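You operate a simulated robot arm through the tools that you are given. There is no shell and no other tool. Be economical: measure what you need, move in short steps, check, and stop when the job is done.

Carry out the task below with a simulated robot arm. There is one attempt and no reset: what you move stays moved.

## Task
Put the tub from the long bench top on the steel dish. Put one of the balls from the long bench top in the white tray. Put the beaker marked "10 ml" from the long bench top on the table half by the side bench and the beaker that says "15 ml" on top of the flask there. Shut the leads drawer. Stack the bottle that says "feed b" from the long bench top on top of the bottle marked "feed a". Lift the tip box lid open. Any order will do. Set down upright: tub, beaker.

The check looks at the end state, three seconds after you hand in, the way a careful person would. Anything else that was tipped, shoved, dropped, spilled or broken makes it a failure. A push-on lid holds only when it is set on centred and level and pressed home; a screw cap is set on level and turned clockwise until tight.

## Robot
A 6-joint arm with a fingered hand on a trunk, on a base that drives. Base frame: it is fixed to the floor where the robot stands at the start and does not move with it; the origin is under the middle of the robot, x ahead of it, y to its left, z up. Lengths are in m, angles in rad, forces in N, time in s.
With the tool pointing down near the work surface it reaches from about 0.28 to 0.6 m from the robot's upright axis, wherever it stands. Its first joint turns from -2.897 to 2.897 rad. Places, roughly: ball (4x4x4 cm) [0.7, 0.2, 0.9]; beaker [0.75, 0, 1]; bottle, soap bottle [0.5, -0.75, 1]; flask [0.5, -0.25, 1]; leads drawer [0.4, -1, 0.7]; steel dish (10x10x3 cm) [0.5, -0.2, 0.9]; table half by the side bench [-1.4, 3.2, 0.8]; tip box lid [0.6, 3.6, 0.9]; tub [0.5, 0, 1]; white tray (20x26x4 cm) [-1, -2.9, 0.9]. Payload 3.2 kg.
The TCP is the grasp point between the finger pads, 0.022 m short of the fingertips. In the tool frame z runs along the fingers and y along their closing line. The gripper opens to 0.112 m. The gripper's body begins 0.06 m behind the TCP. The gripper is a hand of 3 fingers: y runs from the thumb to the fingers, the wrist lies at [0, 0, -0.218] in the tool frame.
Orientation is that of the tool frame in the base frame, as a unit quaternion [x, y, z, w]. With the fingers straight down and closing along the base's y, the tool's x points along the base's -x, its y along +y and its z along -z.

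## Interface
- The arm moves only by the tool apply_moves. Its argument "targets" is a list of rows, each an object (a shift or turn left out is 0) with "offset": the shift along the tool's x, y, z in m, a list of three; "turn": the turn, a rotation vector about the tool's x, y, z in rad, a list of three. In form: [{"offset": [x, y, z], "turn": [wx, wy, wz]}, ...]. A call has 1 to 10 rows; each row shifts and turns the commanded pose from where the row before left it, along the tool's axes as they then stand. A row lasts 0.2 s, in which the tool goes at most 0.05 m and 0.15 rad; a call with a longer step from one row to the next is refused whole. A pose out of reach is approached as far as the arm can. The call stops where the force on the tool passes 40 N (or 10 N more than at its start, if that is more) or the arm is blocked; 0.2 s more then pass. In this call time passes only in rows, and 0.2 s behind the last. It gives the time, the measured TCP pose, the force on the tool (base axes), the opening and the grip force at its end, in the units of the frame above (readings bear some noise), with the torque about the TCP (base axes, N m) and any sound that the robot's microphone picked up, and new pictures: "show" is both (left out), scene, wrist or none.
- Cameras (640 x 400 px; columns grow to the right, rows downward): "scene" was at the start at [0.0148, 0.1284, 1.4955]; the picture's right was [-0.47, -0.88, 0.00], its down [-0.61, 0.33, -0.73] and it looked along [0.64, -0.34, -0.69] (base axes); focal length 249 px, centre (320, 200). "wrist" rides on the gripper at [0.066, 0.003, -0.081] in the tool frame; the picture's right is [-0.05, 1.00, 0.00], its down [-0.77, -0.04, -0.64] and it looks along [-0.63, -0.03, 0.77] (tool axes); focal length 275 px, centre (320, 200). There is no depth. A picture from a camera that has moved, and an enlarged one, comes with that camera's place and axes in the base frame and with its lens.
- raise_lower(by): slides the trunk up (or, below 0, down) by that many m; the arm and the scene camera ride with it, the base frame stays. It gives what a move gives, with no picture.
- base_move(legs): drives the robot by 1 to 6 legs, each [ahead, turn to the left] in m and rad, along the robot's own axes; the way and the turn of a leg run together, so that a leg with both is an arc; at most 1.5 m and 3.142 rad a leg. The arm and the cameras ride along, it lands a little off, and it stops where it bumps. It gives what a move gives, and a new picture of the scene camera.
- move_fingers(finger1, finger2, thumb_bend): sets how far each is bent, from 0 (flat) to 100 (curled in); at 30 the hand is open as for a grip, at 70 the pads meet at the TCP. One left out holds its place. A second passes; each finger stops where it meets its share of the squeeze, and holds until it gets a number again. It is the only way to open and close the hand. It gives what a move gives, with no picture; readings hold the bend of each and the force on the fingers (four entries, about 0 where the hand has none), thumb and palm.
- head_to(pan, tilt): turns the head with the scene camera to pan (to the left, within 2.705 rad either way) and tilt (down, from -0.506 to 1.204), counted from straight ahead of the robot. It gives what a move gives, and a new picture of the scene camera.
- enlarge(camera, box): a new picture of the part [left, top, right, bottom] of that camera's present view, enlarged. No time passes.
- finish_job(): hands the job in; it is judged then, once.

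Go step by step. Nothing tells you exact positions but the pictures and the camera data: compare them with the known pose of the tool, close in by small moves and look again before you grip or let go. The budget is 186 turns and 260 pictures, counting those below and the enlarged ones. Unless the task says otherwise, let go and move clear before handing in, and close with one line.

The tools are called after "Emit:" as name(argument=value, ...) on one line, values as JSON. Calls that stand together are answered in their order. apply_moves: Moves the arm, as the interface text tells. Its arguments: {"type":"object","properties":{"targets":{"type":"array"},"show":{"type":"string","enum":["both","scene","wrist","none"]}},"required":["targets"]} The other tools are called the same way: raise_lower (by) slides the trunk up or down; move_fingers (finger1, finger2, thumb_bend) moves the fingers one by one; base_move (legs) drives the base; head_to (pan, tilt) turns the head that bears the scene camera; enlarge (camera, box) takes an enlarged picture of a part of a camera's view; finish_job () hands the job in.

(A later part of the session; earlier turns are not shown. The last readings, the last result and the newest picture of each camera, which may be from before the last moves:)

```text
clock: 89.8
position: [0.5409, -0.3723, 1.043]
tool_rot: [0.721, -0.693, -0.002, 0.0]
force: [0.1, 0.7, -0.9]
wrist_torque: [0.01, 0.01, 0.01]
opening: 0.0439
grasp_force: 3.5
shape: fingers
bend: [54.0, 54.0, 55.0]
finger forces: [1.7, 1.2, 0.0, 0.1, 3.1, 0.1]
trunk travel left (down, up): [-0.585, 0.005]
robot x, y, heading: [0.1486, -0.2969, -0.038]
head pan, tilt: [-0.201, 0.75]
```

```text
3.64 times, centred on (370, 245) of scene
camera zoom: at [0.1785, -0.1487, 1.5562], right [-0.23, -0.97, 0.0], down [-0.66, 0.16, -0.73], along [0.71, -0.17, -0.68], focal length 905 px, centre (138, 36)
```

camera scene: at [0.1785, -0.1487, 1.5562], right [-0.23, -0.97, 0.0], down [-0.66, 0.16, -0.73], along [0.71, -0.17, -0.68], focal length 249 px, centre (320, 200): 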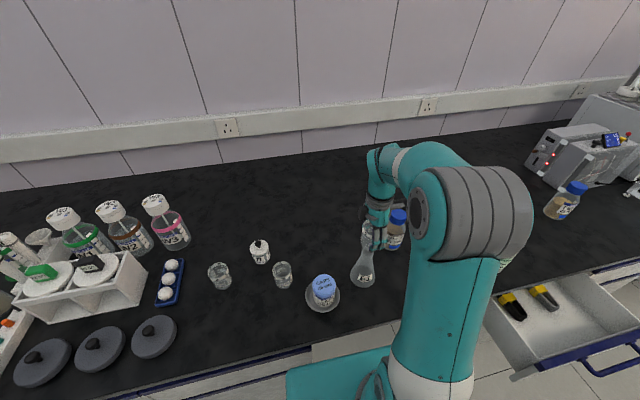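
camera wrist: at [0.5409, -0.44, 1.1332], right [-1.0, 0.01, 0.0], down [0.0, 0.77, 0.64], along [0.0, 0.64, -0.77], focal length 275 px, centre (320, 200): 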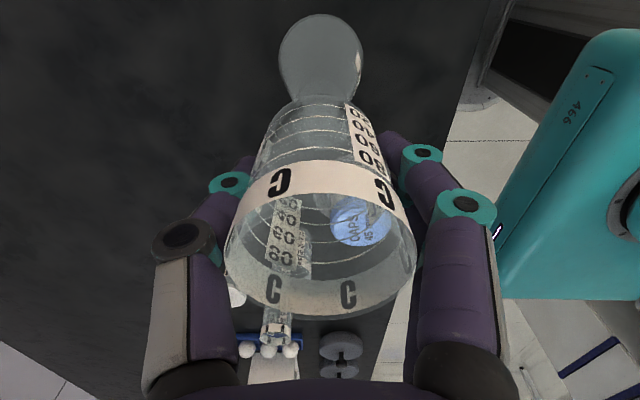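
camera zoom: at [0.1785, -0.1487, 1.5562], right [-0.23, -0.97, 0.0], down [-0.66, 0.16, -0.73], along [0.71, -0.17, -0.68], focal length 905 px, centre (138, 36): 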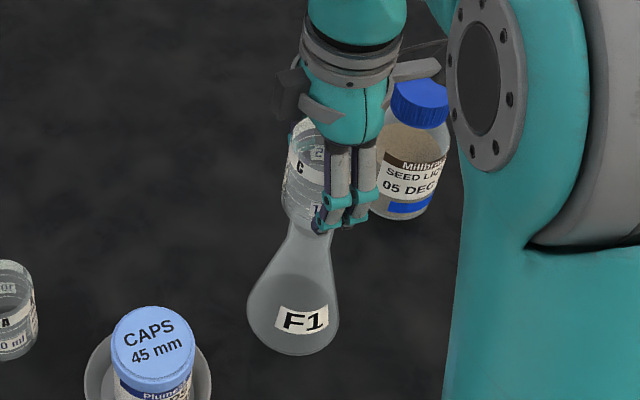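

Emit:
apply_moves(targets=[{"offset": [0, 0, 0.002]}, {"offset": [0, 0, 0.002]}], show="none")

Emit:
apply_moves(targets=[{"offset": [0, 0, 0.002]}, {"offset": [0, 0, 0.001]}], show="none")

```text
clock: 90.4
position: [0.5424, -0.372, 1.0393]
tool_rot: [0.721, -0.693, -0.001, 0.0]
force: [-0.6, -1.1, -0.4]
wrist_torque: [0.0, -0.02, -0.02]
opening: 0.0443
grasp_force: 2.7
shape: fingers
bend: [54.0, 54.0, 55.0]
finger forces: [1.7, 1.3, 0.0, 0.1, 3.1, 0.0]
trunk travel left (down, up): [-0.585, 0.005]
robot x, y, heading: [0.1507, -0.2988, -0.033]
head pan, tilt: [-0.201, 0.75]
```

```text
clock: 91.0
position: [0.541, -0.371, 1.0353]
tool_rot: [0.722, -0.692, -0.002, 0.0]
force: [0.3, -0.3, -1.3]
wrist_torque: [0.01, 0.01, -0.01]
opening: 0.0441
grasp_force: 3.2
shape: fingers
bend: [54.0, 54.0, 55.0]
finger forces: [1.7, 1.3, 0.0, 0.0, 3.0, 0.1]
trunk travel left (down, up): [-0.585, 0.005]
robot x, y, heading: [0.1477, -0.297, -0.034]
head pan, tilt: [-0.201, 0.75]
```

Emit:
apply_moves(targets=[{"offset": [0, 0, 0.002]}, {"offset": [0, 0, 0.002]}], show="none")

Emit:
apply_moves(targets=[{"offset": [0, 0, 0.0015]}, {"offset": [0, 0, 0.0015]}], show="wrist")

Emit:
enlarge(camera="scene", box=[320, 190, 420, 300])

```text
clock: 91.6
position: [0.5414, -0.3724, 1.0327]
tool_rot: [0.722, -0.692, -0.001, -0.001]
force: [0.7, 0.0, 0.3]
wrist_torque: [0.03, 0.01, 0.02]
opening: 0.0442
grasp_force: 2.9
shape: fingers
bend: [54.0, 54.0, 55.0]
finger forces: [1.7, 1.3, 0.0, 0.0, 2.9, 0.0]
trunk travel left (down, up): [-0.585, 0.005]
robot x, y, heading: [0.1474, -0.3012, -0.036]
head pan, tilt: [-0.201, 0.75]
```

```text
clock: 92.2
position: [0.5421, -0.3712, 1.0292]
tool_rot: [0.722, -0.692, -0.001, 0.0]
force: [-0.1, -1.0, 0.3]
wrist_torque: [-0.03, 0.0, -0.01]
opening: 0.0439
grasp_force: 2.7
shape: fingers
bend: [54.0, 54.0, 55.0]
finger forces: [1.7, 1.3, 0.1, 0.0, 3.0, 0.0]
trunk travel left (down, up): [-0.585, 0.005]
robot x, y, heading: [0.149, -0.3022, -0.037]
head pan, tilt: [-0.201, 0.75]
camera wrist: at [0.5421, -0.4381, 1.1095], right [-1.0, 0.01, 0.0], down [0.01, 0.77, 0.64], along [0.0, 0.64, -0.77], focal length 275 px, centre (320, 200)
```

wrist: 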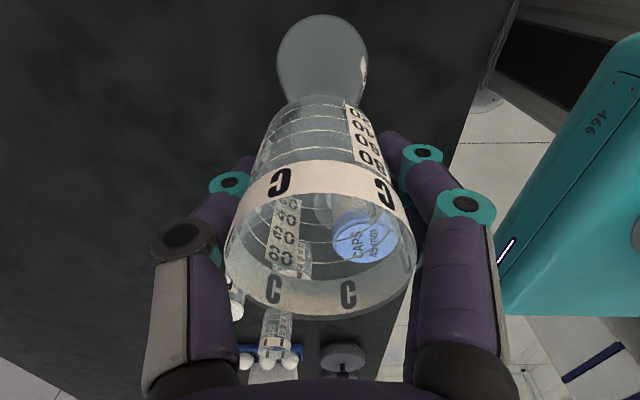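

```text
3.64 times, centred on (370, 245) of scene
camera zoom: at [0.1785, -0.1487, 1.5562], right [-0.23, -0.97, 0.0], down [-0.66, 0.16, -0.73], along [0.71, -0.17, -0.68], focal length 905 px, centre (138, 36)
```

zoom: 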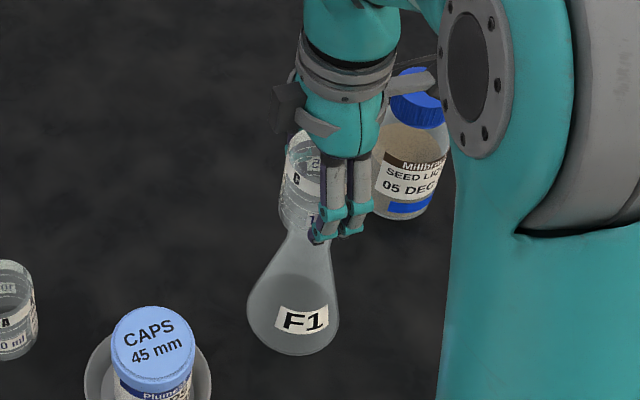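

Emit:
apply_moves(targets=[{"offset": [0, 0, 0.002]}, {"offset": [0, 0, 0.002]}], show="none")

Emit:
apply_moves(targets=[{"offset": [0, 0, 0.002]}, {"offset": [0, 0, 0.002]}], show="none")

Emit:
enlarge(camera="scene", box=[345, 215, 405, 290])

Emit:
enlarge(camera="wrist", box=[220, 0, 440, 140])

```text
clock: 92.8
position: [0.542, -0.3718, 1.0247]
tool_rot: [0.722, -0.692, -0.001, 0.001]
force: [0.1, -0.1, -0.6]
wrist_torque: [0.0, -0.01, 0.02]
opening: 0.0441
grasp_force: 2.9
shape: fingers
bend: [54.0, 54.0, 55.0]
finger forces: [1.7, 1.3, 0.0, 0.1, 3.0, 0.1]
trunk travel left (down, up): [-0.585, 0.005]
robot x, y, heading: [0.1525, -0.2995, -0.033]
head pan, tilt: [-0.201, 0.75]
```

```text
clock: 93.4
position: [0.5409, -0.371, 1.0201]
tool_rot: [0.721, -0.693, -0.001, 0.0]
force: [-0.3, -0.5, 3.9]
wrist_torque: [0.01, 0.03, -0.02]
opening: 0.0438
grasp_force: 3.9
shape: fingers
bend: [54.0, 55.0, 55.0]
finger forces: [2.1, 1.5, 0.0, 0.0, 3.3, 0.0]
trunk travel left (down, up): [-0.585, 0.005]
robot x, y, heading: [0.1502, -0.2985, -0.035]
head pan, tilt: [-0.201, 0.75]
```

```text
5.33 times, centred on (375, 252) of scene
camera zoom: at [0.178, -0.1487, 1.5563], right [-0.23, -0.97, 0.0], down [-0.66, 0.16, -0.73], along [0.71, -0.17, -0.68], focal length 1327 px, centre (27, -80)
```

zoom: 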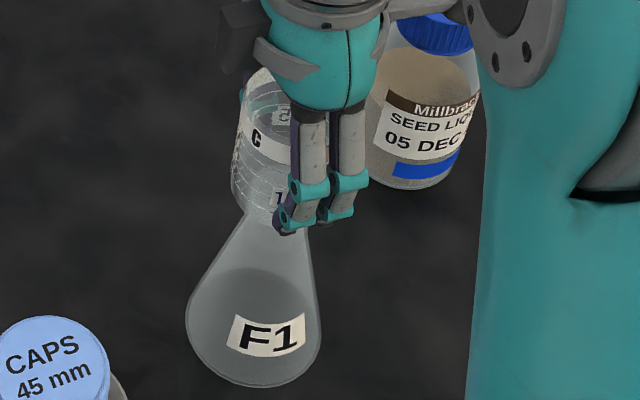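

```text
2.86 times, centred on (330, 70) of wrist
camera zoom: at [0.5417, -0.4378, 1.1016], right [-1.0, 0.01, 0.0], down [0.0, 0.77, 0.64], along [0.0, 0.64, -0.77], focal length 786 px, centre (291, 571)
```

zoom: 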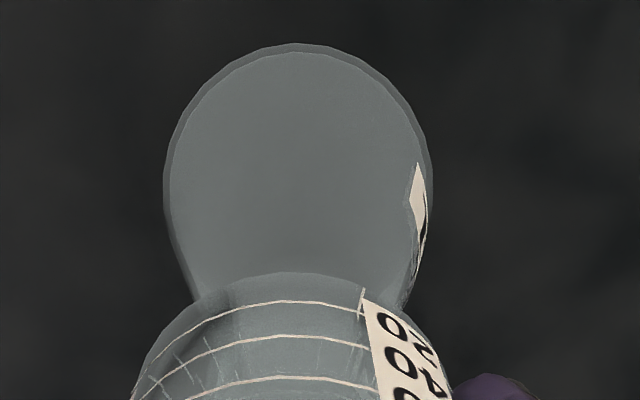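

Contact at ~4 N: the beaker sits on the flask rim. Releasing in small even steps.

Emit:
move_fingers(finger1=52, finger2=52, thumb_bend=53)

Emit:
move_fingers(finger1=48, finger2=48, thumb_bend=49)

Emit:
move_fingers(finger1=36, finger2=36, thumb_bend=36)

Emit:
enlarge(camera="wrist", box=[120, 0, 520, 400])

```text
clock: 94.4
position: [0.5417, -0.3706, 1.0207]
tool_rot: [0.722, -0.692, -0.001, -0.001]
force: [0.6, 0.9, 0.6]
wrist_torque: [0.02, 0.0, 0.03]
opening: 0.0477
grasp_force: 0.0
shape: fingers
bend: [52.0, 52.0, 53.0]
finger forces: [0.1, 0.0, 0.1, 0.0, 0.1, 0.0]
trunk travel left (down, up): [-0.585, 0.005]
robot x, y, heading: [0.1486, -0.301, -0.035]
head pan, tilt: [-0.201, 0.75]
```

```text
clock: 95.4
position: [0.5428, -0.3712, 1.0202]
tool_rot: [0.722, -0.692, -0.001, 0.001]
force: [-0.7, 0.7, 0.4]
wrist_torque: [-0.01, 0.02, -0.01]
opening: 0.0588
grasp_force: 0.1
shape: fingers
bend: [48.0, 48.0, 49.0]
finger forces: [0.0, 0.0, 0.1, 0.1, 0.0, 0.1]
trunk travel left (down, up): [-0.585, 0.005]
robot x, y, heading: [0.1525, -0.2985, -0.035]
head pan, tilt: [-0.201, 0.75]
```

```text
clock: 96.4
position: [0.5416, -0.3729, 1.0208]
tool_rot: [0.722, -0.692, -0.001, 0.0]
force: [-0.3, 1.0, -0.1]
wrist_torque: [-0.01, 0.02, 0.02]
opening: 0.0945
grasp_force: 0.1
shape: fingers
bend: [36.0, 36.0, 36.0]
finger forces: [0.0, 0.0, 0.0, 0.0, 0.0, 0.0]
trunk travel left (down, up): [-0.585, 0.005]
robot x, y, heading: [0.1523, -0.2981, -0.038]
head pan, tilt: [-0.201, 0.75]
```

```text
1.00 times, centred on (320, 200) of wrist (not enlarged: the box is as wide or as high as the picture)
camera zoom: at [0.5421, -0.4378, 1.1013], right [-1.0, 0.01, 0.0], down [0.0, 0.77, 0.64], along [0.0, 0.64, -0.77], focal length 275 px, centre (320, 200)
```

zoom: 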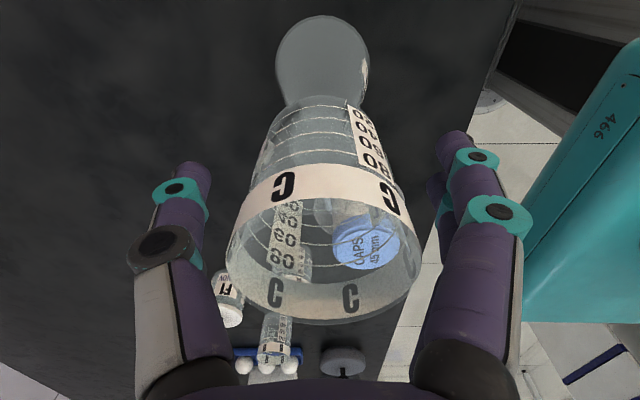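

Emit:
apply_moves(targets=[{"offset": [0, 0, -0.03]}, {"offset": [0, 0, -0.04]}, {"offset": [0, 0, -0.04]}], show="both")

Emit:
enlarge(camera="scene", box=[320, 190, 420, 300])

```text
clock: 97.2
position: [0.5409, -0.3726, 1.1322]
tool_rot: [0.722, -0.692, 0.0, 0.001]
force: [0.2, 0.4, 0.5]
wrist_torque: [-0.01, -0.01, 0.0]
opening: 0.0946
grasp_force: 0.0
shape: fingers
bend: [36.0, 36.0, 36.0]
finger forces: [0.1, 0.1, 0.1, 0.0, 0.0, 0.1]
trunk travel left (down, up): [-0.585, 0.005]
robot x, y, heading: [0.1477, -0.3008, -0.035]
head pan, tilt: [-0.201, 0.75]
camera scene: at [0.1783, -0.1487, 1.5561], right [-0.23, -0.97, 0.0], down [-0.66, 0.16, -0.73], along [0.71, -0.17, -0.68], focal length 249 px, centre (320, 200)
camera wrist: at [0.5418, -0.4385, 1.2122], right [-1.0, 0.01, 0.0], down [0.01, 0.77, 0.64], along [0.0, 0.64, -0.77], focal length 275 px, centre (320, 200)
```

scene: 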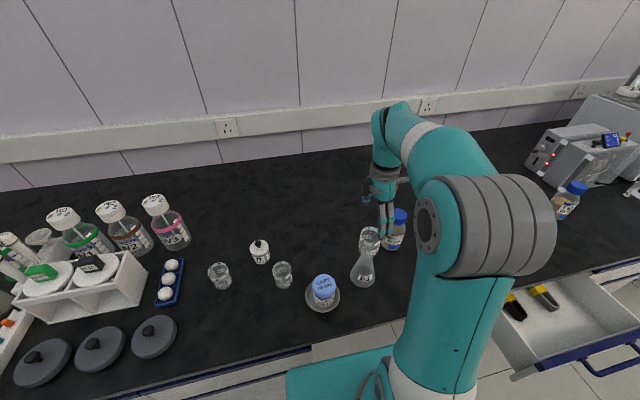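
wrist: 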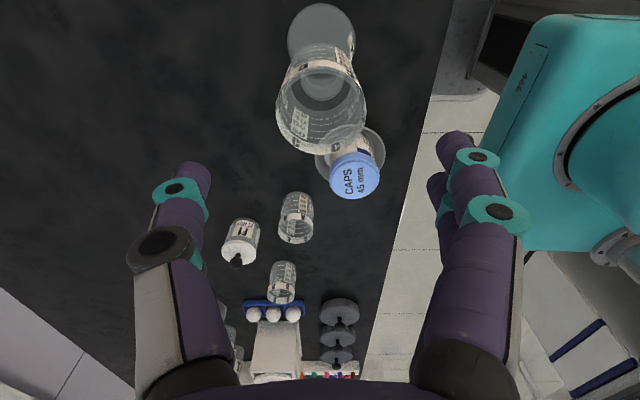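

```text
3.64 times, centred on (370, 245) of scene
camera zoom: at [0.1783, -0.1487, 1.5561], right [-0.23, -0.97, 0.0], down [-0.66, 0.16, -0.73], along [0.71, -0.17, -0.68], focal length 905 px, centre (138, 36)
```

zoom: 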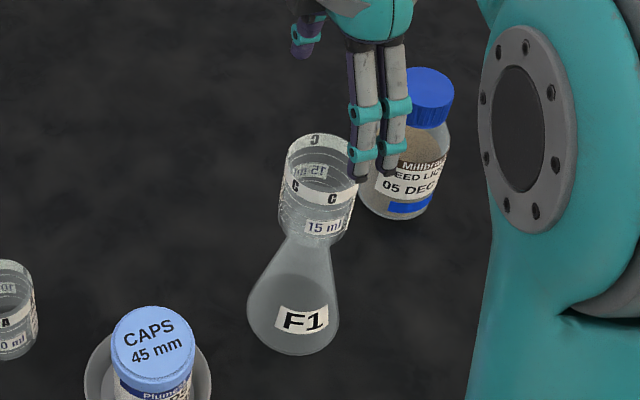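

15 ml is standing on the flask. Next I'll read the two FEED bottles to the right.

Emit:
head_to(pan=-0.9, tilt=0.6)

Emit:
enlarge(camera="scene", box=[200, 120, 440, 270])

```text
clock: 98.3
position: [0.5421, -0.3728, 1.1316]
tool_rot: [0.722, -0.692, -0.002, 0.0]
force: [0.5, 0.5, 0.9]
wrist_torque: [-0.01, 0.03, -0.03]
opening: 0.0946
grasp_force: 0.0
shape: fingers
bend: [36.0, 36.0, 36.0]
finger forces: [0.0, 0.0, 0.1, 0.0, 0.1, 0.0]
trunk travel left (down, up): [-0.585, 0.005]
robot x, y, heading: [0.1474, -0.2978, -0.036]
head pan, tilt: [-0.901, 0.6]
camera scene: at [0.1503, -0.2004, 1.569], right [-0.8, -0.59, 0.0], down [-0.34, 0.45, -0.83], along [0.49, -0.66, -0.57], focal length 249 px, centre (320, 200)
```

scene: 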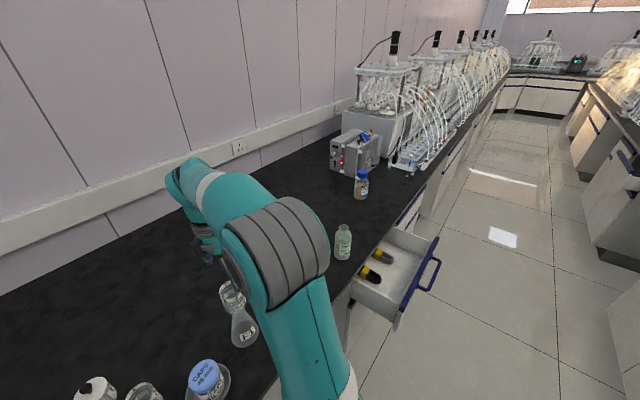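

```text
2.67 times, centred on (320, 195) of scene
camera zoom: at [0.1503, -0.2004, 1.569], right [-0.8, -0.59, 0.0], down [-0.34, 0.45, -0.83], along [0.49, -0.66, -0.57], focal length 664 px, centre (320, 213)
```

zoom: 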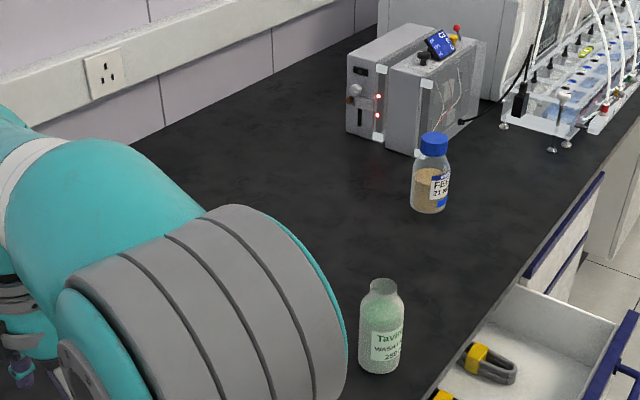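

I'll retract the hand, then back out and drive down the aisle to the drawer.

Emit:
apply_moves(targets=[{"offset": [-0.021, 0.036, 0]}, {"offset": [-0.021, 0.036, 0]}, {"offset": [-0.021, 0.036, 0]}], show="none")

Emit:
base_move(legs=[[-0.35, 0], [0, -1.535]])

Emit:
head_to(pan=0.3, tilt=0.6)

```text
clock: 99.1
position: [0.432, -0.3161, 1.1335]
tool_rot: [0.723, -0.691, 0.0, -0.001]
force: [0.8, 0.6, -0.1]
wrist_torque: [-0.01, 0.0, -0.01]
opening: 0.0947
grasp_force: 0.0
shape: fingers
bend: [36.0, 36.0, 36.0]
finger forces: [0.0, 0.0, 0.0, 0.1, 0.1, 0.1]
trunk travel left (down, up): [-0.585, 0.005]
robot x, y, heading: [0.1482, -0.3, -0.033]
head pan, tilt: [-0.901, 0.6]
```

```text
clock: 105.1
position: [-0.199, -0.5718, 1.1321]
tool_rot: [-0.041, 0.999, 0.0, 0.001]
force: [-0.5, 0.0, -0.9]
wrist_torque: [-0.03, -0.02, 0.04]
opening: 0.0944
grasp_force: 0.0
shape: fingers
bend: [36.0, 36.0, 36.0]
finger forces: [0.0, 0.0, 0.0, 0.0, 0.1, 0.0]
trunk travel left (down, up): [-0.585, 0.005]
robot x, y, heading: [-0.1949, -0.2857, -1.564]
head pan, tilt: [-0.901, 0.6]
camera scene: at [-0.0968, -0.28, 1.569], right [-0.63, 0.78, 0.0], down [0.44, 0.35, -0.83], along [-0.64, -0.52, -0.56], focal length 249 px, centre (320, 200)
```

scene: 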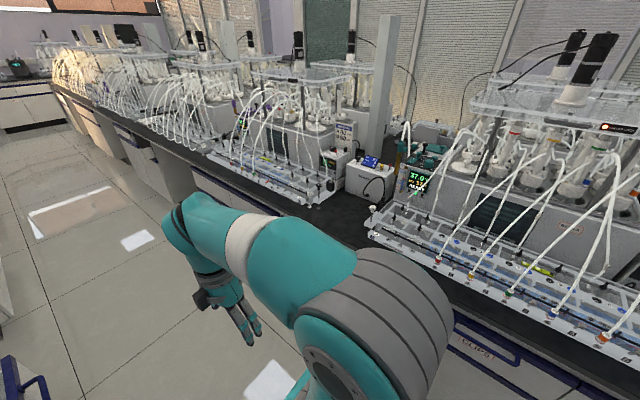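

```text
clock: 106.5
position: [-0.1997, -0.5701, 1.1314]
tool_rot: [-0.042, 0.999, 0.0, 0.001]
force: [0.6, 0.7, 0.0]
wrist_torque: [-0.01, 0.0, 0.0]
opening: 0.0947
grasp_force: 0.1
shape: fingers
bend: [36.0, 36.0, 36.0]
finger forces: [0.0, 0.0, 0.1, 0.0, 0.1, 0.0]
trunk travel left (down, up): [-0.585, 0.005]
robot x, y, heading: [-0.1964, -0.2868, -1.562]
head pan, tilt: [0.3, 0.6]
camera scene: at [-0.0012, -0.3088, 1.569], right [-0.95, -0.3, 0.0], down [-0.17, 0.54, -0.83], along [0.25, -0.79, -0.56], focal length 249 px, centre (320, 200)
```

scene: 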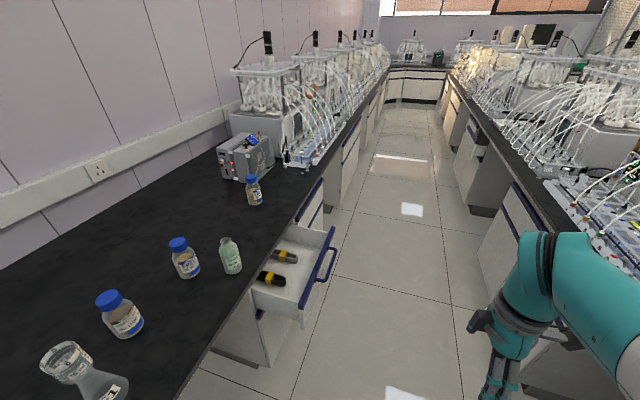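

Emit:
enlarge(camera="scene", box=[150, 160, 350, 330])

Emit:
head_to(pan=0.6, tilt=0.6)

Emit:
enlarge(camera="scene", box=[200, 130, 400, 300])

```text
2.35 times, centred on (250, 245) of scene
camera zoom: at [-0.0012, -0.3088, 1.569], right [-0.95, -0.3, 0.0], down [-0.17, 0.54, -0.83], along [0.25, -0.79, -0.56], focal length 586 px, centre (485, 94)
```

zoom: 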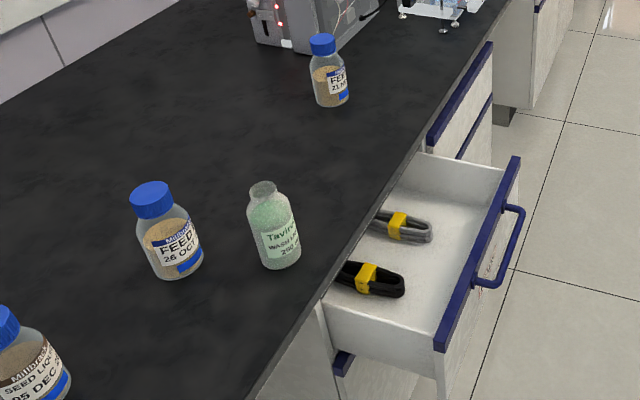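

```text
clock: 107.3
position: [-0.1983, -0.5711, 1.1323]
tool_rot: [-0.042, 0.999, 0.001, 0.001]
force: [-1.0, -0.1, -0.1]
wrist_torque: [-0.03, -0.02, 0.0]
opening: 0.0946
grasp_force: 0.1
shape: fingers
bend: [36.0, 36.0, 36.0]
finger forces: [0.1, 0.1, 0.0, 0.0, 0.0, 0.1]
trunk travel left (down, up): [-0.585, 0.005]
robot x, y, heading: [-0.1938, -0.2872, -1.563]
head pan, tilt: [0.6, 0.6]
camera scene: at [0.0225, -0.2971, 1.569], right [-0.82, -0.57, 0.0], down [-0.32, 0.46, -0.83], along [0.47, -0.68, -0.56], focal length 249 px, centre (320, 200)
```

scene: 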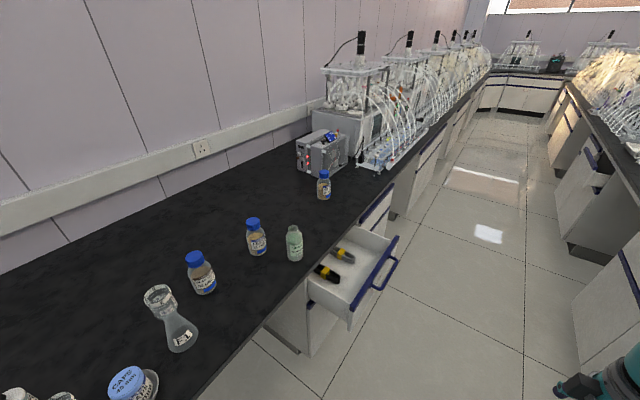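

```text
2.35 times, centred on (300, 215) of scene
camera zoom: at [0.0225, -0.2971, 1.569], right [-0.82, -0.57, 0.0], down [-0.32, 0.46, -0.83], along [0.47, -0.68, -0.56], focal length 586 px, centre (367, 165)
```

zoom: 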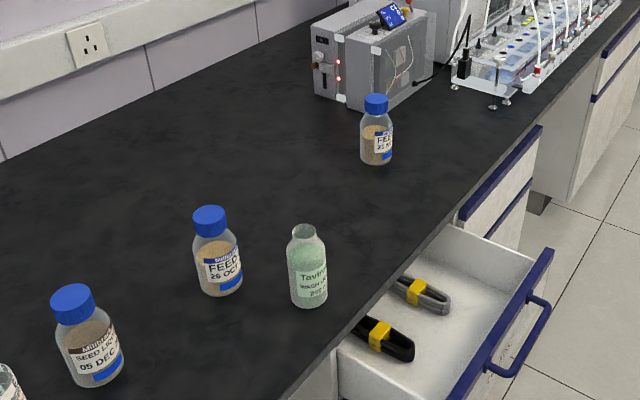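

Emit:
enlarge(camera="scene", box=[235, 210, 275, 262])

Emit:
enlarge(camera="scene", box=[305, 160, 345, 210])

```text
7.69 times, centred on (255, 236) of scene
camera zoom: at [0.0225, -0.2971, 1.569], right [-0.82, -0.57, 0.0], down [-0.32, 0.46, -0.83], along [0.47, -0.68, -0.56], focal length 1914 px, centre (820, -77)
```

zoom: 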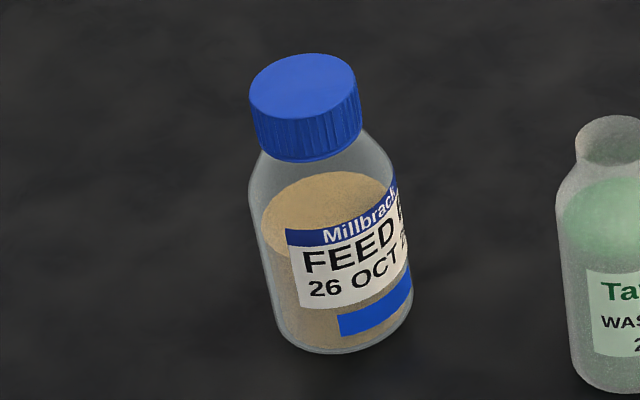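

```text
8.00 times, centred on (325, 185) of scene
camera zoom: at [0.0225, -0.2971, 1.569], right [-0.82, -0.57, 0.0], down [-0.32, 0.46, -0.83], along [0.47, -0.68, -0.56], focal length 1991 px, centre (280, 320)
```

zoom: 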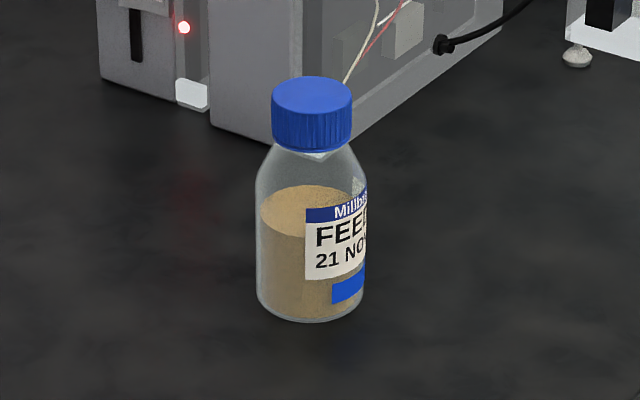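

Bottle "26 OCT" looks like Feed B (will verify), "21 NOV" then Feed A. First shut the drawer: driving alongside it.

Emit:
base_move(legs=[[0.71, 0]])

Emit:
head_to(pan=1.4, tilt=0.7)

Emit:
enlarge(camera="scene", box=[160, 100, 480, 300])

```text
clock: 111.2
position: [-0.1882, -1.3, 1.1311]
tool_rot: [-0.046, 0.999, 0.001, 0.001]
force: [-0.7, 0.2, 0.3]
wrist_torque: [0.02, 0.01, -0.01]
opening: 0.0946
grasp_force: 0.1
shape: fingers
bend: [36.0, 36.0, 36.0]
finger forces: [0.0, 0.1, 0.0, 0.0, 0.1, 0.0]
trunk travel left (down, up): [-0.585, 0.005]
robot x, y, heading: [-0.1852, -1.0171, -1.553]
head pan, tilt: [0.6, 0.6]
camera scene: at [0.0314, -1.0232, 1.569], right [-0.82, -0.58, 0.0], down [-0.33, 0.46, -0.82], along [0.48, -0.67, -0.57], focal length 249 px, centre (320, 200)
```

scene: 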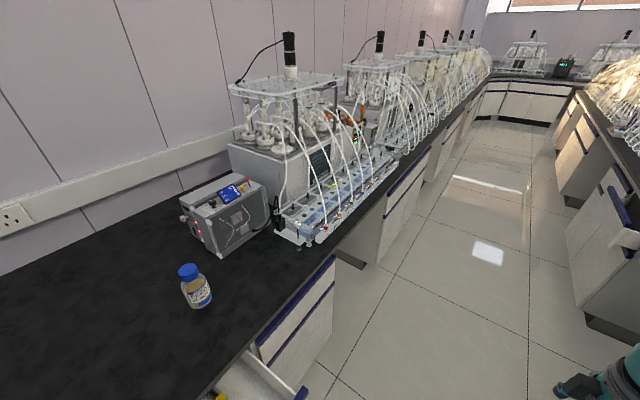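

```text
clock: 112.4
position: [-0.1878, -1.2982, 1.1322]
tool_rot: [-0.047, 0.999, 0.0, 0.001]
force: [-0.6, -0.4, 0.3]
wrist_torque: [-0.02, 0.0, -0.01]
opening: 0.0945
grasp_force: 0.0
shape: fingers
bend: [36.0, 36.0, 36.0]
finger forces: [0.1, 0.0, 0.0, 0.0, 0.0, 0.0]
trunk travel left (down, up): [-0.585, 0.005]
robot x, y, heading: [-0.1901, -1.0145, -1.558]
head pan, tilt: [1.4, 0.7]
camera scene: at [0.0642, -0.9638, 1.5604], right [-0.15, -0.99, 0.0], down [-0.64, 0.1, -0.76], along [0.76, -0.12, -0.64], focal length 249 px, centre (320, 200)
```

scene: 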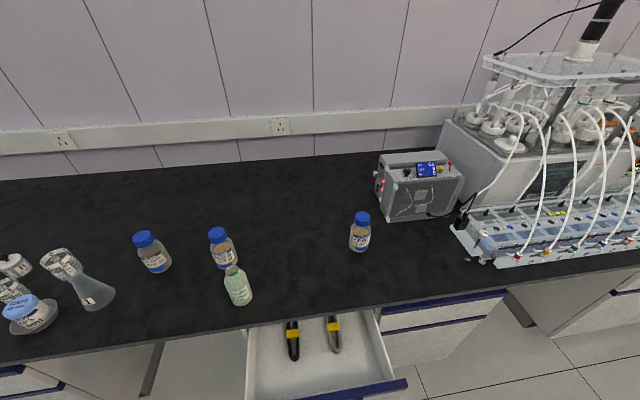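

```text
2.00 times, centred on (320, 200) of scene
camera zoom: at [0.0642, -0.9638, 1.5604], right [-0.15, -0.99, 0.0], down [-0.64, 0.1, -0.76], along [0.76, -0.12, -0.64], focal length 498 px, centre (320, 200)
```

zoom: 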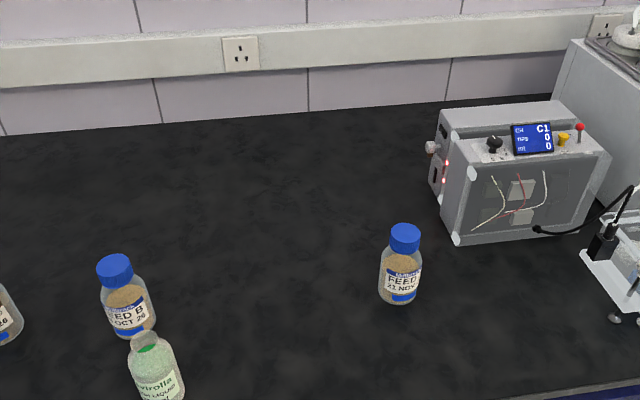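

Feed B confirmed (OCT 26). Swinging the arm round to face the drawer front, hand kept short of the bench.

Emit:
apply_moves(targets=[{"offset": [-0.0436, -0.0006, 0], "turn": [0, 0, -0.149]}, {"offset": [-0.0436, -0.0006, 0], "turn": [0, 0, -0.149]}, {"offset": [-0.0436, -0.0006, 0], "turn": [0, 0, -0.149]}, {"offset": [-0.0436, -0.0006, 0], "turn": [0, 0, -0.149]}, {"offset": [-0.0436, -0.0006, 0], "turn": [0, 0, -0.149]}, {"offset": [-0.0436, -0.0006, 0], "turn": [0, 0, -0.149]}, {"offset": [-0.0436, -0.0006, 0], "turn": [0, 0, -0.149]}, {"offset": [-0.0436, -0.0006, 0], "turn": [0, 0, -0.149]}, {"offset": [-0.0436, -0.0006, 0], "turn": [0, 0, -0.149]}, {"offset": [-0.0436, -0.0006, 0], "turn": [0, 0, -0.149]}], show="none")

Emit:
head_to(pan=1.3, tilt=1.1)

```text
clock: 114.6
position: [0.0996, -1.0274, 1.1321]
tool_rot: [0.712, -0.702, 0.0, 0.0]
force: [0.7, 0.0, 0.1]
wrist_torque: [0.01, 0.01, 0.01]
opening: 0.0946
grasp_force: 0.0
shape: fingers
bend: [36.0, 36.0, 36.0]
finger forces: [0.1, 0.1, 0.0, 0.0, 0.0, 0.0]
trunk travel left (down, up): [-0.585, 0.005]
robot x, y, heading: [-0.1896, -1.0156, -1.558]
head pan, tilt: [1.4, 0.7]
```

```text
clock: 115.4
position: [0.0983, -1.0288, 1.1325]
tool_rot: [0.712, -0.702, -0.001, -0.001]
force: [-1.2, -0.8, 0.6]
wrist_torque: [0.02, 0.01, 0.0]
opening: 0.0945
grasp_force: 0.1
shape: fingers
bend: [36.0, 36.0, 36.0]
finger forces: [0.1, 0.0, 0.0, 0.0, 0.1, 0.0]
trunk travel left (down, up): [-0.585, 0.005]
robot x, y, heading: [-0.1854, -1.0167, -1.561]
head pan, tilt: [1.3, 1.1]
camera scene: at [0.0415, -0.9665, 1.5305], right [-0.25, -0.97, 0.0], down [-0.86, 0.22, -0.45], along [0.44, -0.11, -0.89], focal length 249 px, centre (320, 200)
```

scene: 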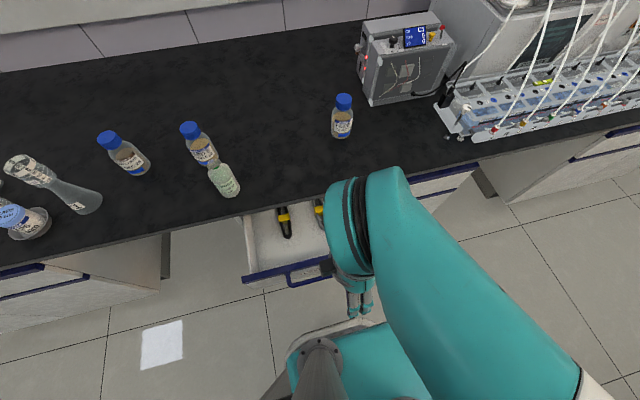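

Hand is in front of the drawer. Lowering the trunk, closing the fist, to push on the handle with the hand body.

Emit:
move_fingers(finger1=68, finger2=68, thumb_bend=68)

Emit:
raise_lower(by=-0.3)

Emit:
apply_moves(targets=[{"offset": [0, 0, 0.05]}, {"offset": [0, 0, 0.05]}, {"offset": [0, 0, 0.05]}], show="both")

```text
clock: 116.4
position: [0.1, -1.0271, 1.1324]
tool_rot: [0.712, -0.702, 0.001, -0.002]
force: [-0.9, -0.3, -0.8]
wrist_torque: [-0.02, 0.02, 0.05]
opening: 0.0074
grasp_force: 0.1
shape: fingers
bend: [68.0, 68.0, 68.0]
finger forces: [0.1, 0.1, 0.1, 0.1, 0.1, 0.0]
trunk travel left (down, up): [-0.585, 0.005]
robot x, y, heading: [-0.1877, -1.014, -1.558]
head pan, tilt: [1.3, 1.1]
```

```text
clock: 119.4
position: [0.1004, -1.0282, 0.8324]
tool_rot: [0.711, -0.703, 0.0, -0.002]
force: [-0.5, 0.9, 0.8]
wrist_torque: [0.0, 0.03, -0.03]
opening: 0.0073
grasp_force: 0.0
shape: fingers
bend: [68.0, 68.0, 68.0]
finger forces: [0.0, 0.0, 0.0, 0.0, 0.1, 0.0]
trunk travel left (down, up): [-0.285, 0.305]
robot x, y, heading: [-0.1858, -1.015, -1.557]
head pan, tilt: [1.3, 1.1]
```

```text
clock: 120.2
position: [0.1036, -1.0408, 0.687]
tool_rot: [0.713, -0.701, -0.005, -0.004]
force: [-0.4, -0.2, 0.2]
wrist_torque: [0.01, -0.04, -0.01]
opening: 0.0072
grasp_force: 0.0
shape: fingers
bend: [68.0, 68.0, 68.0]
finger forces: [0.0, 0.0, 0.0, 0.0, 0.0, 0.1]
out of reach, approached as far as the arm can: row 3
trunk travel left (down, up): [-0.285, 0.305]
robot x, y, heading: [-0.1875, -1.0124, -1.56]
head pan, tilt: [1.3, 1.1]
camera scene: at [0.0413, -0.9664, 1.2304], right [-0.25, -0.97, 0.0], down [-0.86, 0.22, -0.45], along [0.44, -0.11, -0.89], focal length 249 px, centre (320, 200)
camera wrist: at [0.1021, -1.107, 0.7668], right [-1.0, 0.03, 0.0], down [0.02, 0.76, 0.64], along [0.02, 0.64, -0.77], focal length 275 px, centre (320, 200)
```

scene: 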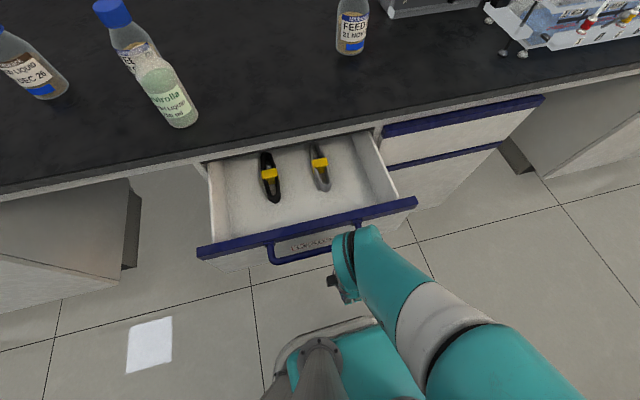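
wrist: 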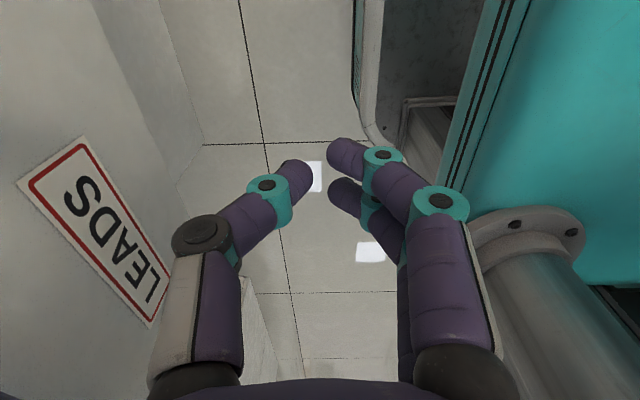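

The LEADS drawer is right ahead. Pushing toward the bench.

Emit:
apply_moves(targets=[{"offset": [0, -0.03, 0]}, {"offset": [0, -0.03, 0]}, {"offset": [0, -0.03, 0]}, {"offset": [0, -0.03, 0]}], show="both")

```text
clock: 121.2
position: [0.2241, -1.0379, 0.6851]
tool_rot: [0.711, -0.703, 0.001, -0.001]
force: [0.4, 0.4, 0.3]
wrist_torque: [0.0, -0.03, -0.01]
opening: 0.0071
grasp_force: 0.1
shape: fingers
bend: [68.0, 68.0, 68.0]
finger forces: [0.0, 0.0, 0.1, 0.1, 0.0, 0.0]
trunk travel left (down, up): [-0.285, 0.305]
robot x, y, heading: [-0.1863, -1.0155, -1.56]
head pan, tilt: [1.3, 1.1]
camera scene: at [0.0415, -0.9665, 1.2304], right [-0.25, -0.97, 0.0], down [-0.86, 0.22, -0.45], along [0.44, -0.11, -0.89], focal length 249 px, centre (320, 200)
camera wrist: at [0.2224, -1.1042, 0.7659], right [-1.0, 0.03, 0.0], down [0.02, 0.77, 0.64], along [0.02, 0.64, -0.77], focal length 275 px, centre (320, 200)
```

scene: 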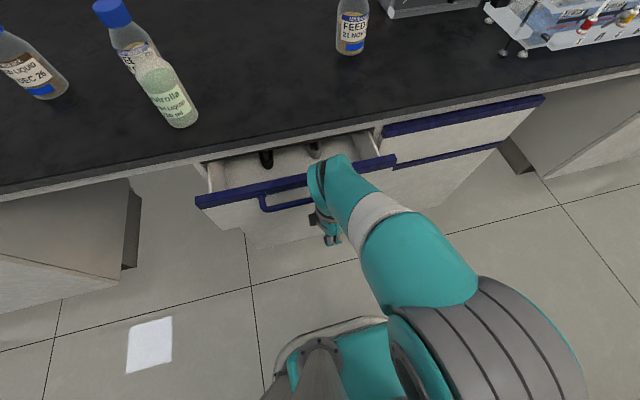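
wrist: 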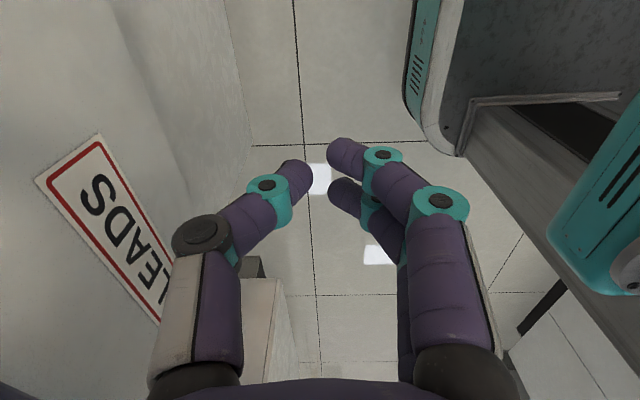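

Emit:
apply_moves(targets=[{"offset": [0, -0.03, 0]}, {"offset": [0, -0.03, 0]}, {"offset": [0, -0.02, 0]}, {"offset": [0, -0.02, 0]}, {"offset": [0, -0.02, 0]}], show="scene")

```text
clock: 122.3
position: [0.323, -1.0354, 0.6867]
tool_rot: [0.709, -0.705, -0.005, 0.002]
force: [-23.2, -0.4, 4.6]
wrist_torque: [0.05, -1.84, 0.07]
opening: 0.0073
grasp_force: 11.8
shape: fingers
bend: [68.0, 68.0, 68.0]
finger forces: [0.1, 0.0, 0.1, 0.1, 0.0, 23.7]
trunk travel left (down, up): [-0.285, 0.305]
robot x, y, heading: [-0.1882, -1.0157, -1.554]
head pan, tilt: [1.3, 1.1]
stopped in row 5: the force on the tool passed its limit at 63 N (the readings are from after the stop); the commanded pose is now the measured one
camera scene: at [0.0379, -0.9668, 1.2312], right [-0.25, -0.97, 0.0], down [-0.86, 0.22, -0.46], along [0.44, -0.11, -0.89], focal length 249 px, centre (320, 200)
```

scene: 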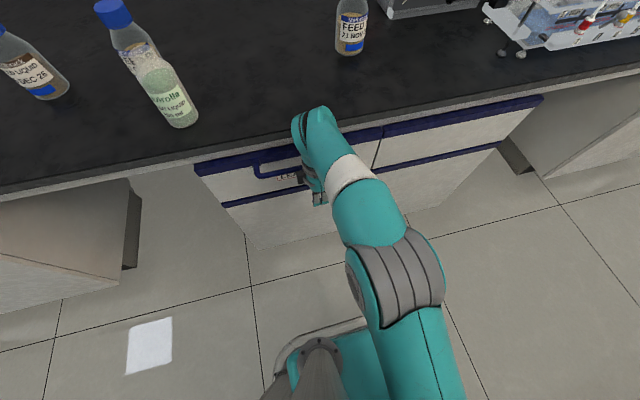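

Drawer is shut. Backing the hand off and raising again.

Emit:
apply_moves(targets=[{"offset": [0, 0.045, 0]}, {"offset": [0, 0.045, 0]}, {"offset": [0, 0.045, 0]}, {"offset": [0, 0.045, 0]}, {"offset": [0, 0.04, -0.02]}, {"offset": [0, 0, -0.045]}, {"offset": [0, 0, -0.045]}, {"offset": [0, 0, -0.04]}], show="none")

Emit:
raise_lower(by=0.3)

Emit:
apply_moves(targets=[{"offset": [0.0436, 0.0056, 0], "turn": [0, 0, 0.149]}, {"offset": [0.0436, 0.0056, 0], "turn": [0, 0, 0.149]}, {"offset": [0.0436, 0.0056, 0], "turn": [0, 0, 0.149]}, {"offset": [0.0436, 0.0056, 0], "turn": [0, 0, 0.149]}, {"offset": [0.0436, 0.0056, 0], "turn": [0, 0, 0.149]}, {"offset": [0.0436, 0.0056, 0], "turn": [0, 0, 0.149]}, {"offset": [0.0436, 0.0056, 0], "turn": [0, 0, 0.149]}, {"offset": [0.0436, 0.0056, 0], "turn": [0, 0, 0.149]}, {"offset": [0.0436, 0.0056, 0], "turn": [0, 0, 0.149]}, {"offset": [0.0436, 0.0056, 0], "turn": [0, 0, 0.149]}], show="none")

```text
clock: 124.2
position: [0.1086, -1.0399, 0.8391]
tool_rot: [0.708, -0.706, -0.006, 0.002]
force: [0.1, 0.4, 1.0]
wrist_torque: [-0.02, -0.01, 0.01]
opening: 0.0071
grasp_force: 0.1
shape: fingers
bend: [68.0, 68.0, 68.0]
finger forces: [0.0, 0.0, 0.1, 0.1, 0.0, 0.0]
trunk travel left (down, up): [-0.285, 0.305]
robot x, y, heading: [-0.1892, -1.0134, -1.553]
head pan, tilt: [1.3, 1.1]
```

```text
clock: 127.2
position: [0.1087, -1.0399, 1.1374]
tool_rot: [0.709, -0.705, -0.005, 0.003]
force: [0.4, -0.1, -0.3]
wrist_torque: [-0.02, -0.01, -0.01]
opening: 0.0072
grasp_force: 0.0
shape: fingers
bend: [68.0, 68.0, 68.0]
finger forces: [0.0, 0.0, 0.0, 0.0, 0.0, 0.0]
trunk travel left (down, up): [-0.585, 0.005]
robot x, y, heading: [-0.1865, -1.0152, -1.558]
head pan, tilt: [1.3, 1.1]
```

```text
clock: 129.3
position: [-0.1782, -1.3229, 1.1406]
tool_rot: [-0.04, 0.999, 0.002, -0.005]
force: [-0.3, 0.3, -0.6]
wrist_torque: [0.01, -0.03, 0.03]
opening: 0.0071
grasp_force: 0.0
shape: fingers
bend: [68.0, 68.0, 68.0]
finger forces: [0.0, 0.0, 0.0, 0.0, 0.0, 0.0]
trunk travel left (down, up): [-0.585, 0.005]
robot x, y, heading: [-0.188, -1.0171, -1.552]
head pan, tilt: [1.3, 1.1]
```

Now turn to face the bench and close in on the bottles.

Emit:
base_move(legs=[[0, 1.552], [0.33, 0]])

Emit:
head_to(pan=0.0, tilt=0.75)

Emit:
move_fingers(finger1=30, finger2=30, thumb_bend=30)

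```text
clock: 135.3
position: [0.4574, -1.0273, 1.1409]
tool_rot: [0.724, -0.69, 0.002, 0.006]
force: [-0.4, 0.3, 0.6]
wrist_torque: [0.0, 0.04, 0.01]
opening: 0.0071
grasp_force: 0.1
shape: fingers
bend: [68.0, 68.0, 68.0]
finger forces: [0.1, 0.0, 0.0, 0.1, 0.0, 0.1]
trunk travel left (down, up): [-0.585, 0.005]
robot x, y, heading: [0.1507, -1.0252, -0.025]
head pan, tilt: [1.3, 1.1]
camera scene: at [0.1131, -0.7958, 1.5304], right [0.96, -0.29, 0.0], down [-0.26, -0.85, -0.45], along [0.13, 0.43, -0.89], focal length 249 px, centre (320, 200)
```

scene: 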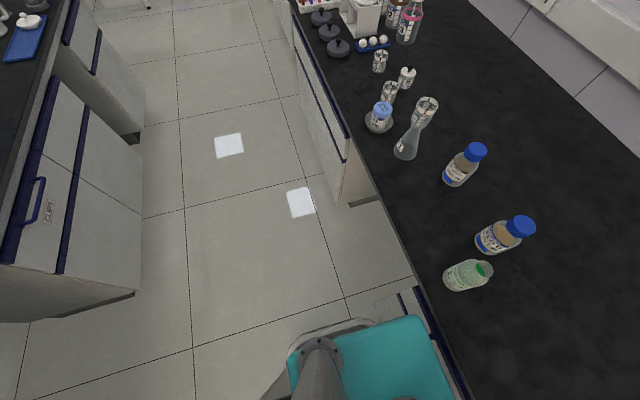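

```text
clock: 136.7
position: [0.4564, -1.0268, 1.1406]
tool_rot: [0.723, -0.69, 0.002, 0.005]
force: [-0.1, 0.8, -0.8]
wrist_torque: [0.03, 0.0, -0.04]
opening: 0.0071
grasp_force: 0.1
shape: fingers
bend: [68.0, 68.0, 68.0]
finger forces: [0.1, 0.0, 0.0, 0.1, 0.0, 0.0]
trunk travel left (down, up): [-0.585, 0.005]
robot x, y, heading: [0.1483, -1.0248, -0.027]
head pan, tilt: [0.0, 0.75]
camera scene: at [0.1768, -0.8581, 1.5561], right [-0.02, -1.0, 0.0], down [-0.68, 0.02, -0.73], along [0.73, -0.02, -0.68], focal length 249 px, centre (320, 200)
```

scene: 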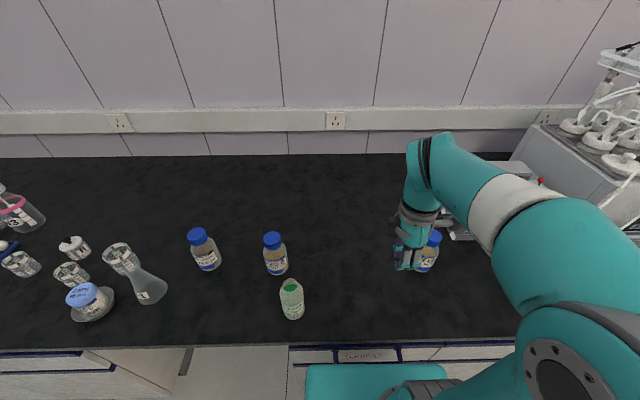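

```text
clock: 137.7
position: [0.4561, -1.0271, 1.1409]
tool_rot: [0.723, -0.69, 0.001, 0.006]
force: [-0.3, 0.0, 0.1]
wrist_torque: [-0.01, 0.02, 0.01]
opening: 0.1111
grasp_force: 0.1
shape: fingers
bend: [30.0, 30.0, 30.0]
finger forces: [0.0, 0.1, 0.0, 0.0, 0.1, 0.0]
trunk travel left (down, up): [-0.585, 0.005]
robot x, y, heading: [0.1503, -1.0251, -0.028]
head pan, tilt: [0.0, 0.75]
```

Emit:
apply_moves(targets=[{"turn": [0.0075, -0.0097, 0]}, {"turn": [0, 0, -0.137]}, {"turn": [0, 0, -0.137]}, {"turn": [0, 0, -0.137]}, {"turn": [0, 0, -0.137]}, {"turn": [0, 0, -0.137]}], show="none")

Emit:
apply_moves(targets=[{"offset": [-0.016, -0.0451, 0]}, {"offset": [-0.016, -0.0451, 0]}, {"offset": [-0.016, -0.0451, 0]}, {"offset": [-0.016, -0.0451, 0]}, {"offset": [-0.016, -0.0451, 0]}, {"offset": [-0.016, -0.0451, 0]}, {"offset": [-0.01, -0.03, 0]}], show="both")

```text
clock: 139.1
position: [0.456, -1.0262, 1.1405]
tool_rot: [0.914, -0.406, 0.001, 0.001]
force: [-0.1, -0.4, -0.3]
wrist_torque: [0.0, 0.02, 0.03]
opening: 0.1113
grasp_force: 0.1
shape: fingers
bend: [30.0, 30.0, 30.0]
finger forces: [0.1, 0.1, 0.0, 0.1, 0.0, 0.0]
trunk travel left (down, up): [-0.585, 0.005]
robot x, y, heading: [0.1485, -1.0252, -0.026]
head pan, tilt: [0.0, 0.75]
```

```text
clock: 140.7
position: [0.6098, -0.7486, 1.1405]
tool_rot: [0.914, -0.407, 0.0, 0.001]
force: [0.2, 0.1, 0.3]
wrist_torque: [-0.02, 0.02, 0.0]
opening: 0.1112
grasp_force: 0.0
shape: fingers
bend: [30.0, 30.0, 30.0]
finger forces: [0.1, 0.0, 0.1, 0.0, 0.0, 0.0]
trunk travel left (down, up): [-0.585, 0.005]
robot x, y, heading: [0.1478, -1.0236, -0.023]
head pan, tilt: [0.0, 0.75]
camera scene: at [0.1776, -0.8573, 1.5561], right [-0.02, -1.0, 0.0], down [-0.68, 0.02, -0.73], along [0.73, -0.02, -0.68], focal length 249 px, centre (320, 200)
camera wrist: at [0.6518, -0.7995, 1.2207], right [-0.77, -0.63, 0.0], down [-0.49, 0.6, 0.63], along [-0.4, 0.49, -0.77], focal length 275 px, centre (320, 200)
```

scene: 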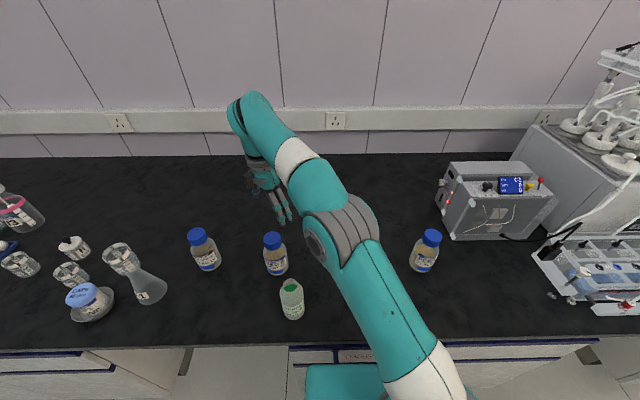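
wrist: 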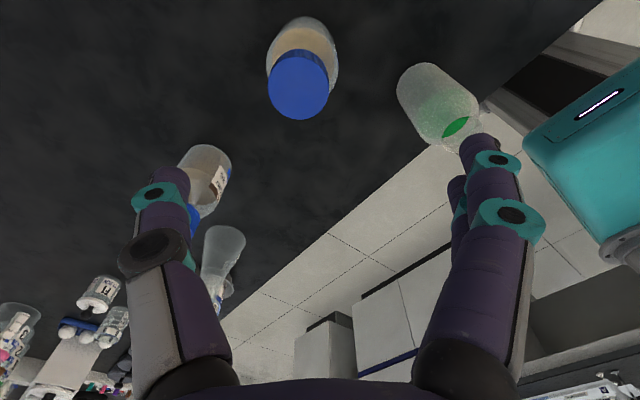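

Emit:
apply_moves(targets=[{"offset": [-0.0025, -0.0144, 0]}, {"offset": [0, 0, 0.045]}, {"offset": [0, 0, 0.04]}], show="wrist")

```text
clock: 141.5
position: [0.6243, -0.7328, 1.1114]
tool_rot: [0.913, -0.407, 0.0, 0.002]
force: [-0.2, -1.1, -0.7]
wrist_torque: [-0.02, 0.04, -0.01]
opening: 0.1111
grasp_force: 0.1
shape: fingers
bend: [30.0, 30.0, 30.0]
finger forces: [0.1, 0.0, 0.0, 0.0, 0.0, 0.1]
out of reach, approached as far as the arm can: row 2, 3
trunk travel left (down, up): [-0.585, 0.005]
robot x, y, heading: [0.1498, -1.027, -0.025]
head pan, tilt: [0.0, 0.75]
camera wrist: at [0.6672, -0.7838, 1.1918], right [-0.77, -0.63, 0.0], down [-0.49, 0.6, 0.63], along [-0.4, 0.49, -0.77], focal length 275 px, centre (320, 200)
```

wrist: 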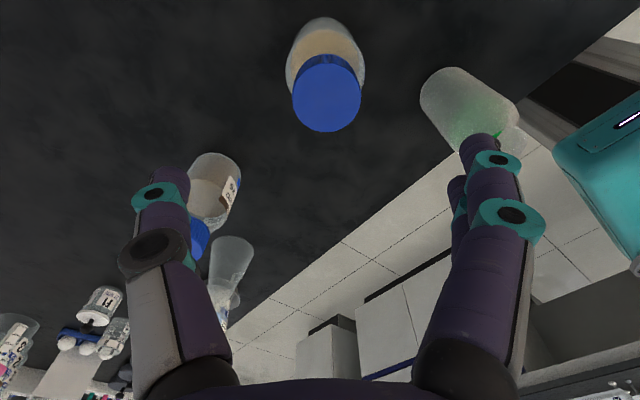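

Again at the outer limit because of height. I'll come inward while descending, then reach out at lower z.

Emit:
apply_moves(targets=[{"offset": [0, 0.04, -0.02]}, {"offset": [0, 0.035, 0.03]}, {"offset": [0, 0.03, 0.03]}], show="none")

```text
clock: 142.3
position: [0.6101, -0.7495, 1.1489]
tool_rot: [0.913, -0.407, -0.001, 0.006]
force: [-0.1, -0.8, -0.4]
wrist_torque: [0.02, 0.02, -0.01]
opening: 0.1115
grasp_force: 0.1
shape: fingers
bend: [30.0, 30.0, 30.0]
finger forces: [0.1, 0.0, 0.0, 0.0, 0.0, 0.1]
out of reach, approached as far as the arm can: row 1, 2, 3
trunk travel left (down, up): [-0.585, 0.005]
robot x, y, heading: [0.1454, -1.0234, -0.025]
head pan, tilt: [0.0, 0.75]
```

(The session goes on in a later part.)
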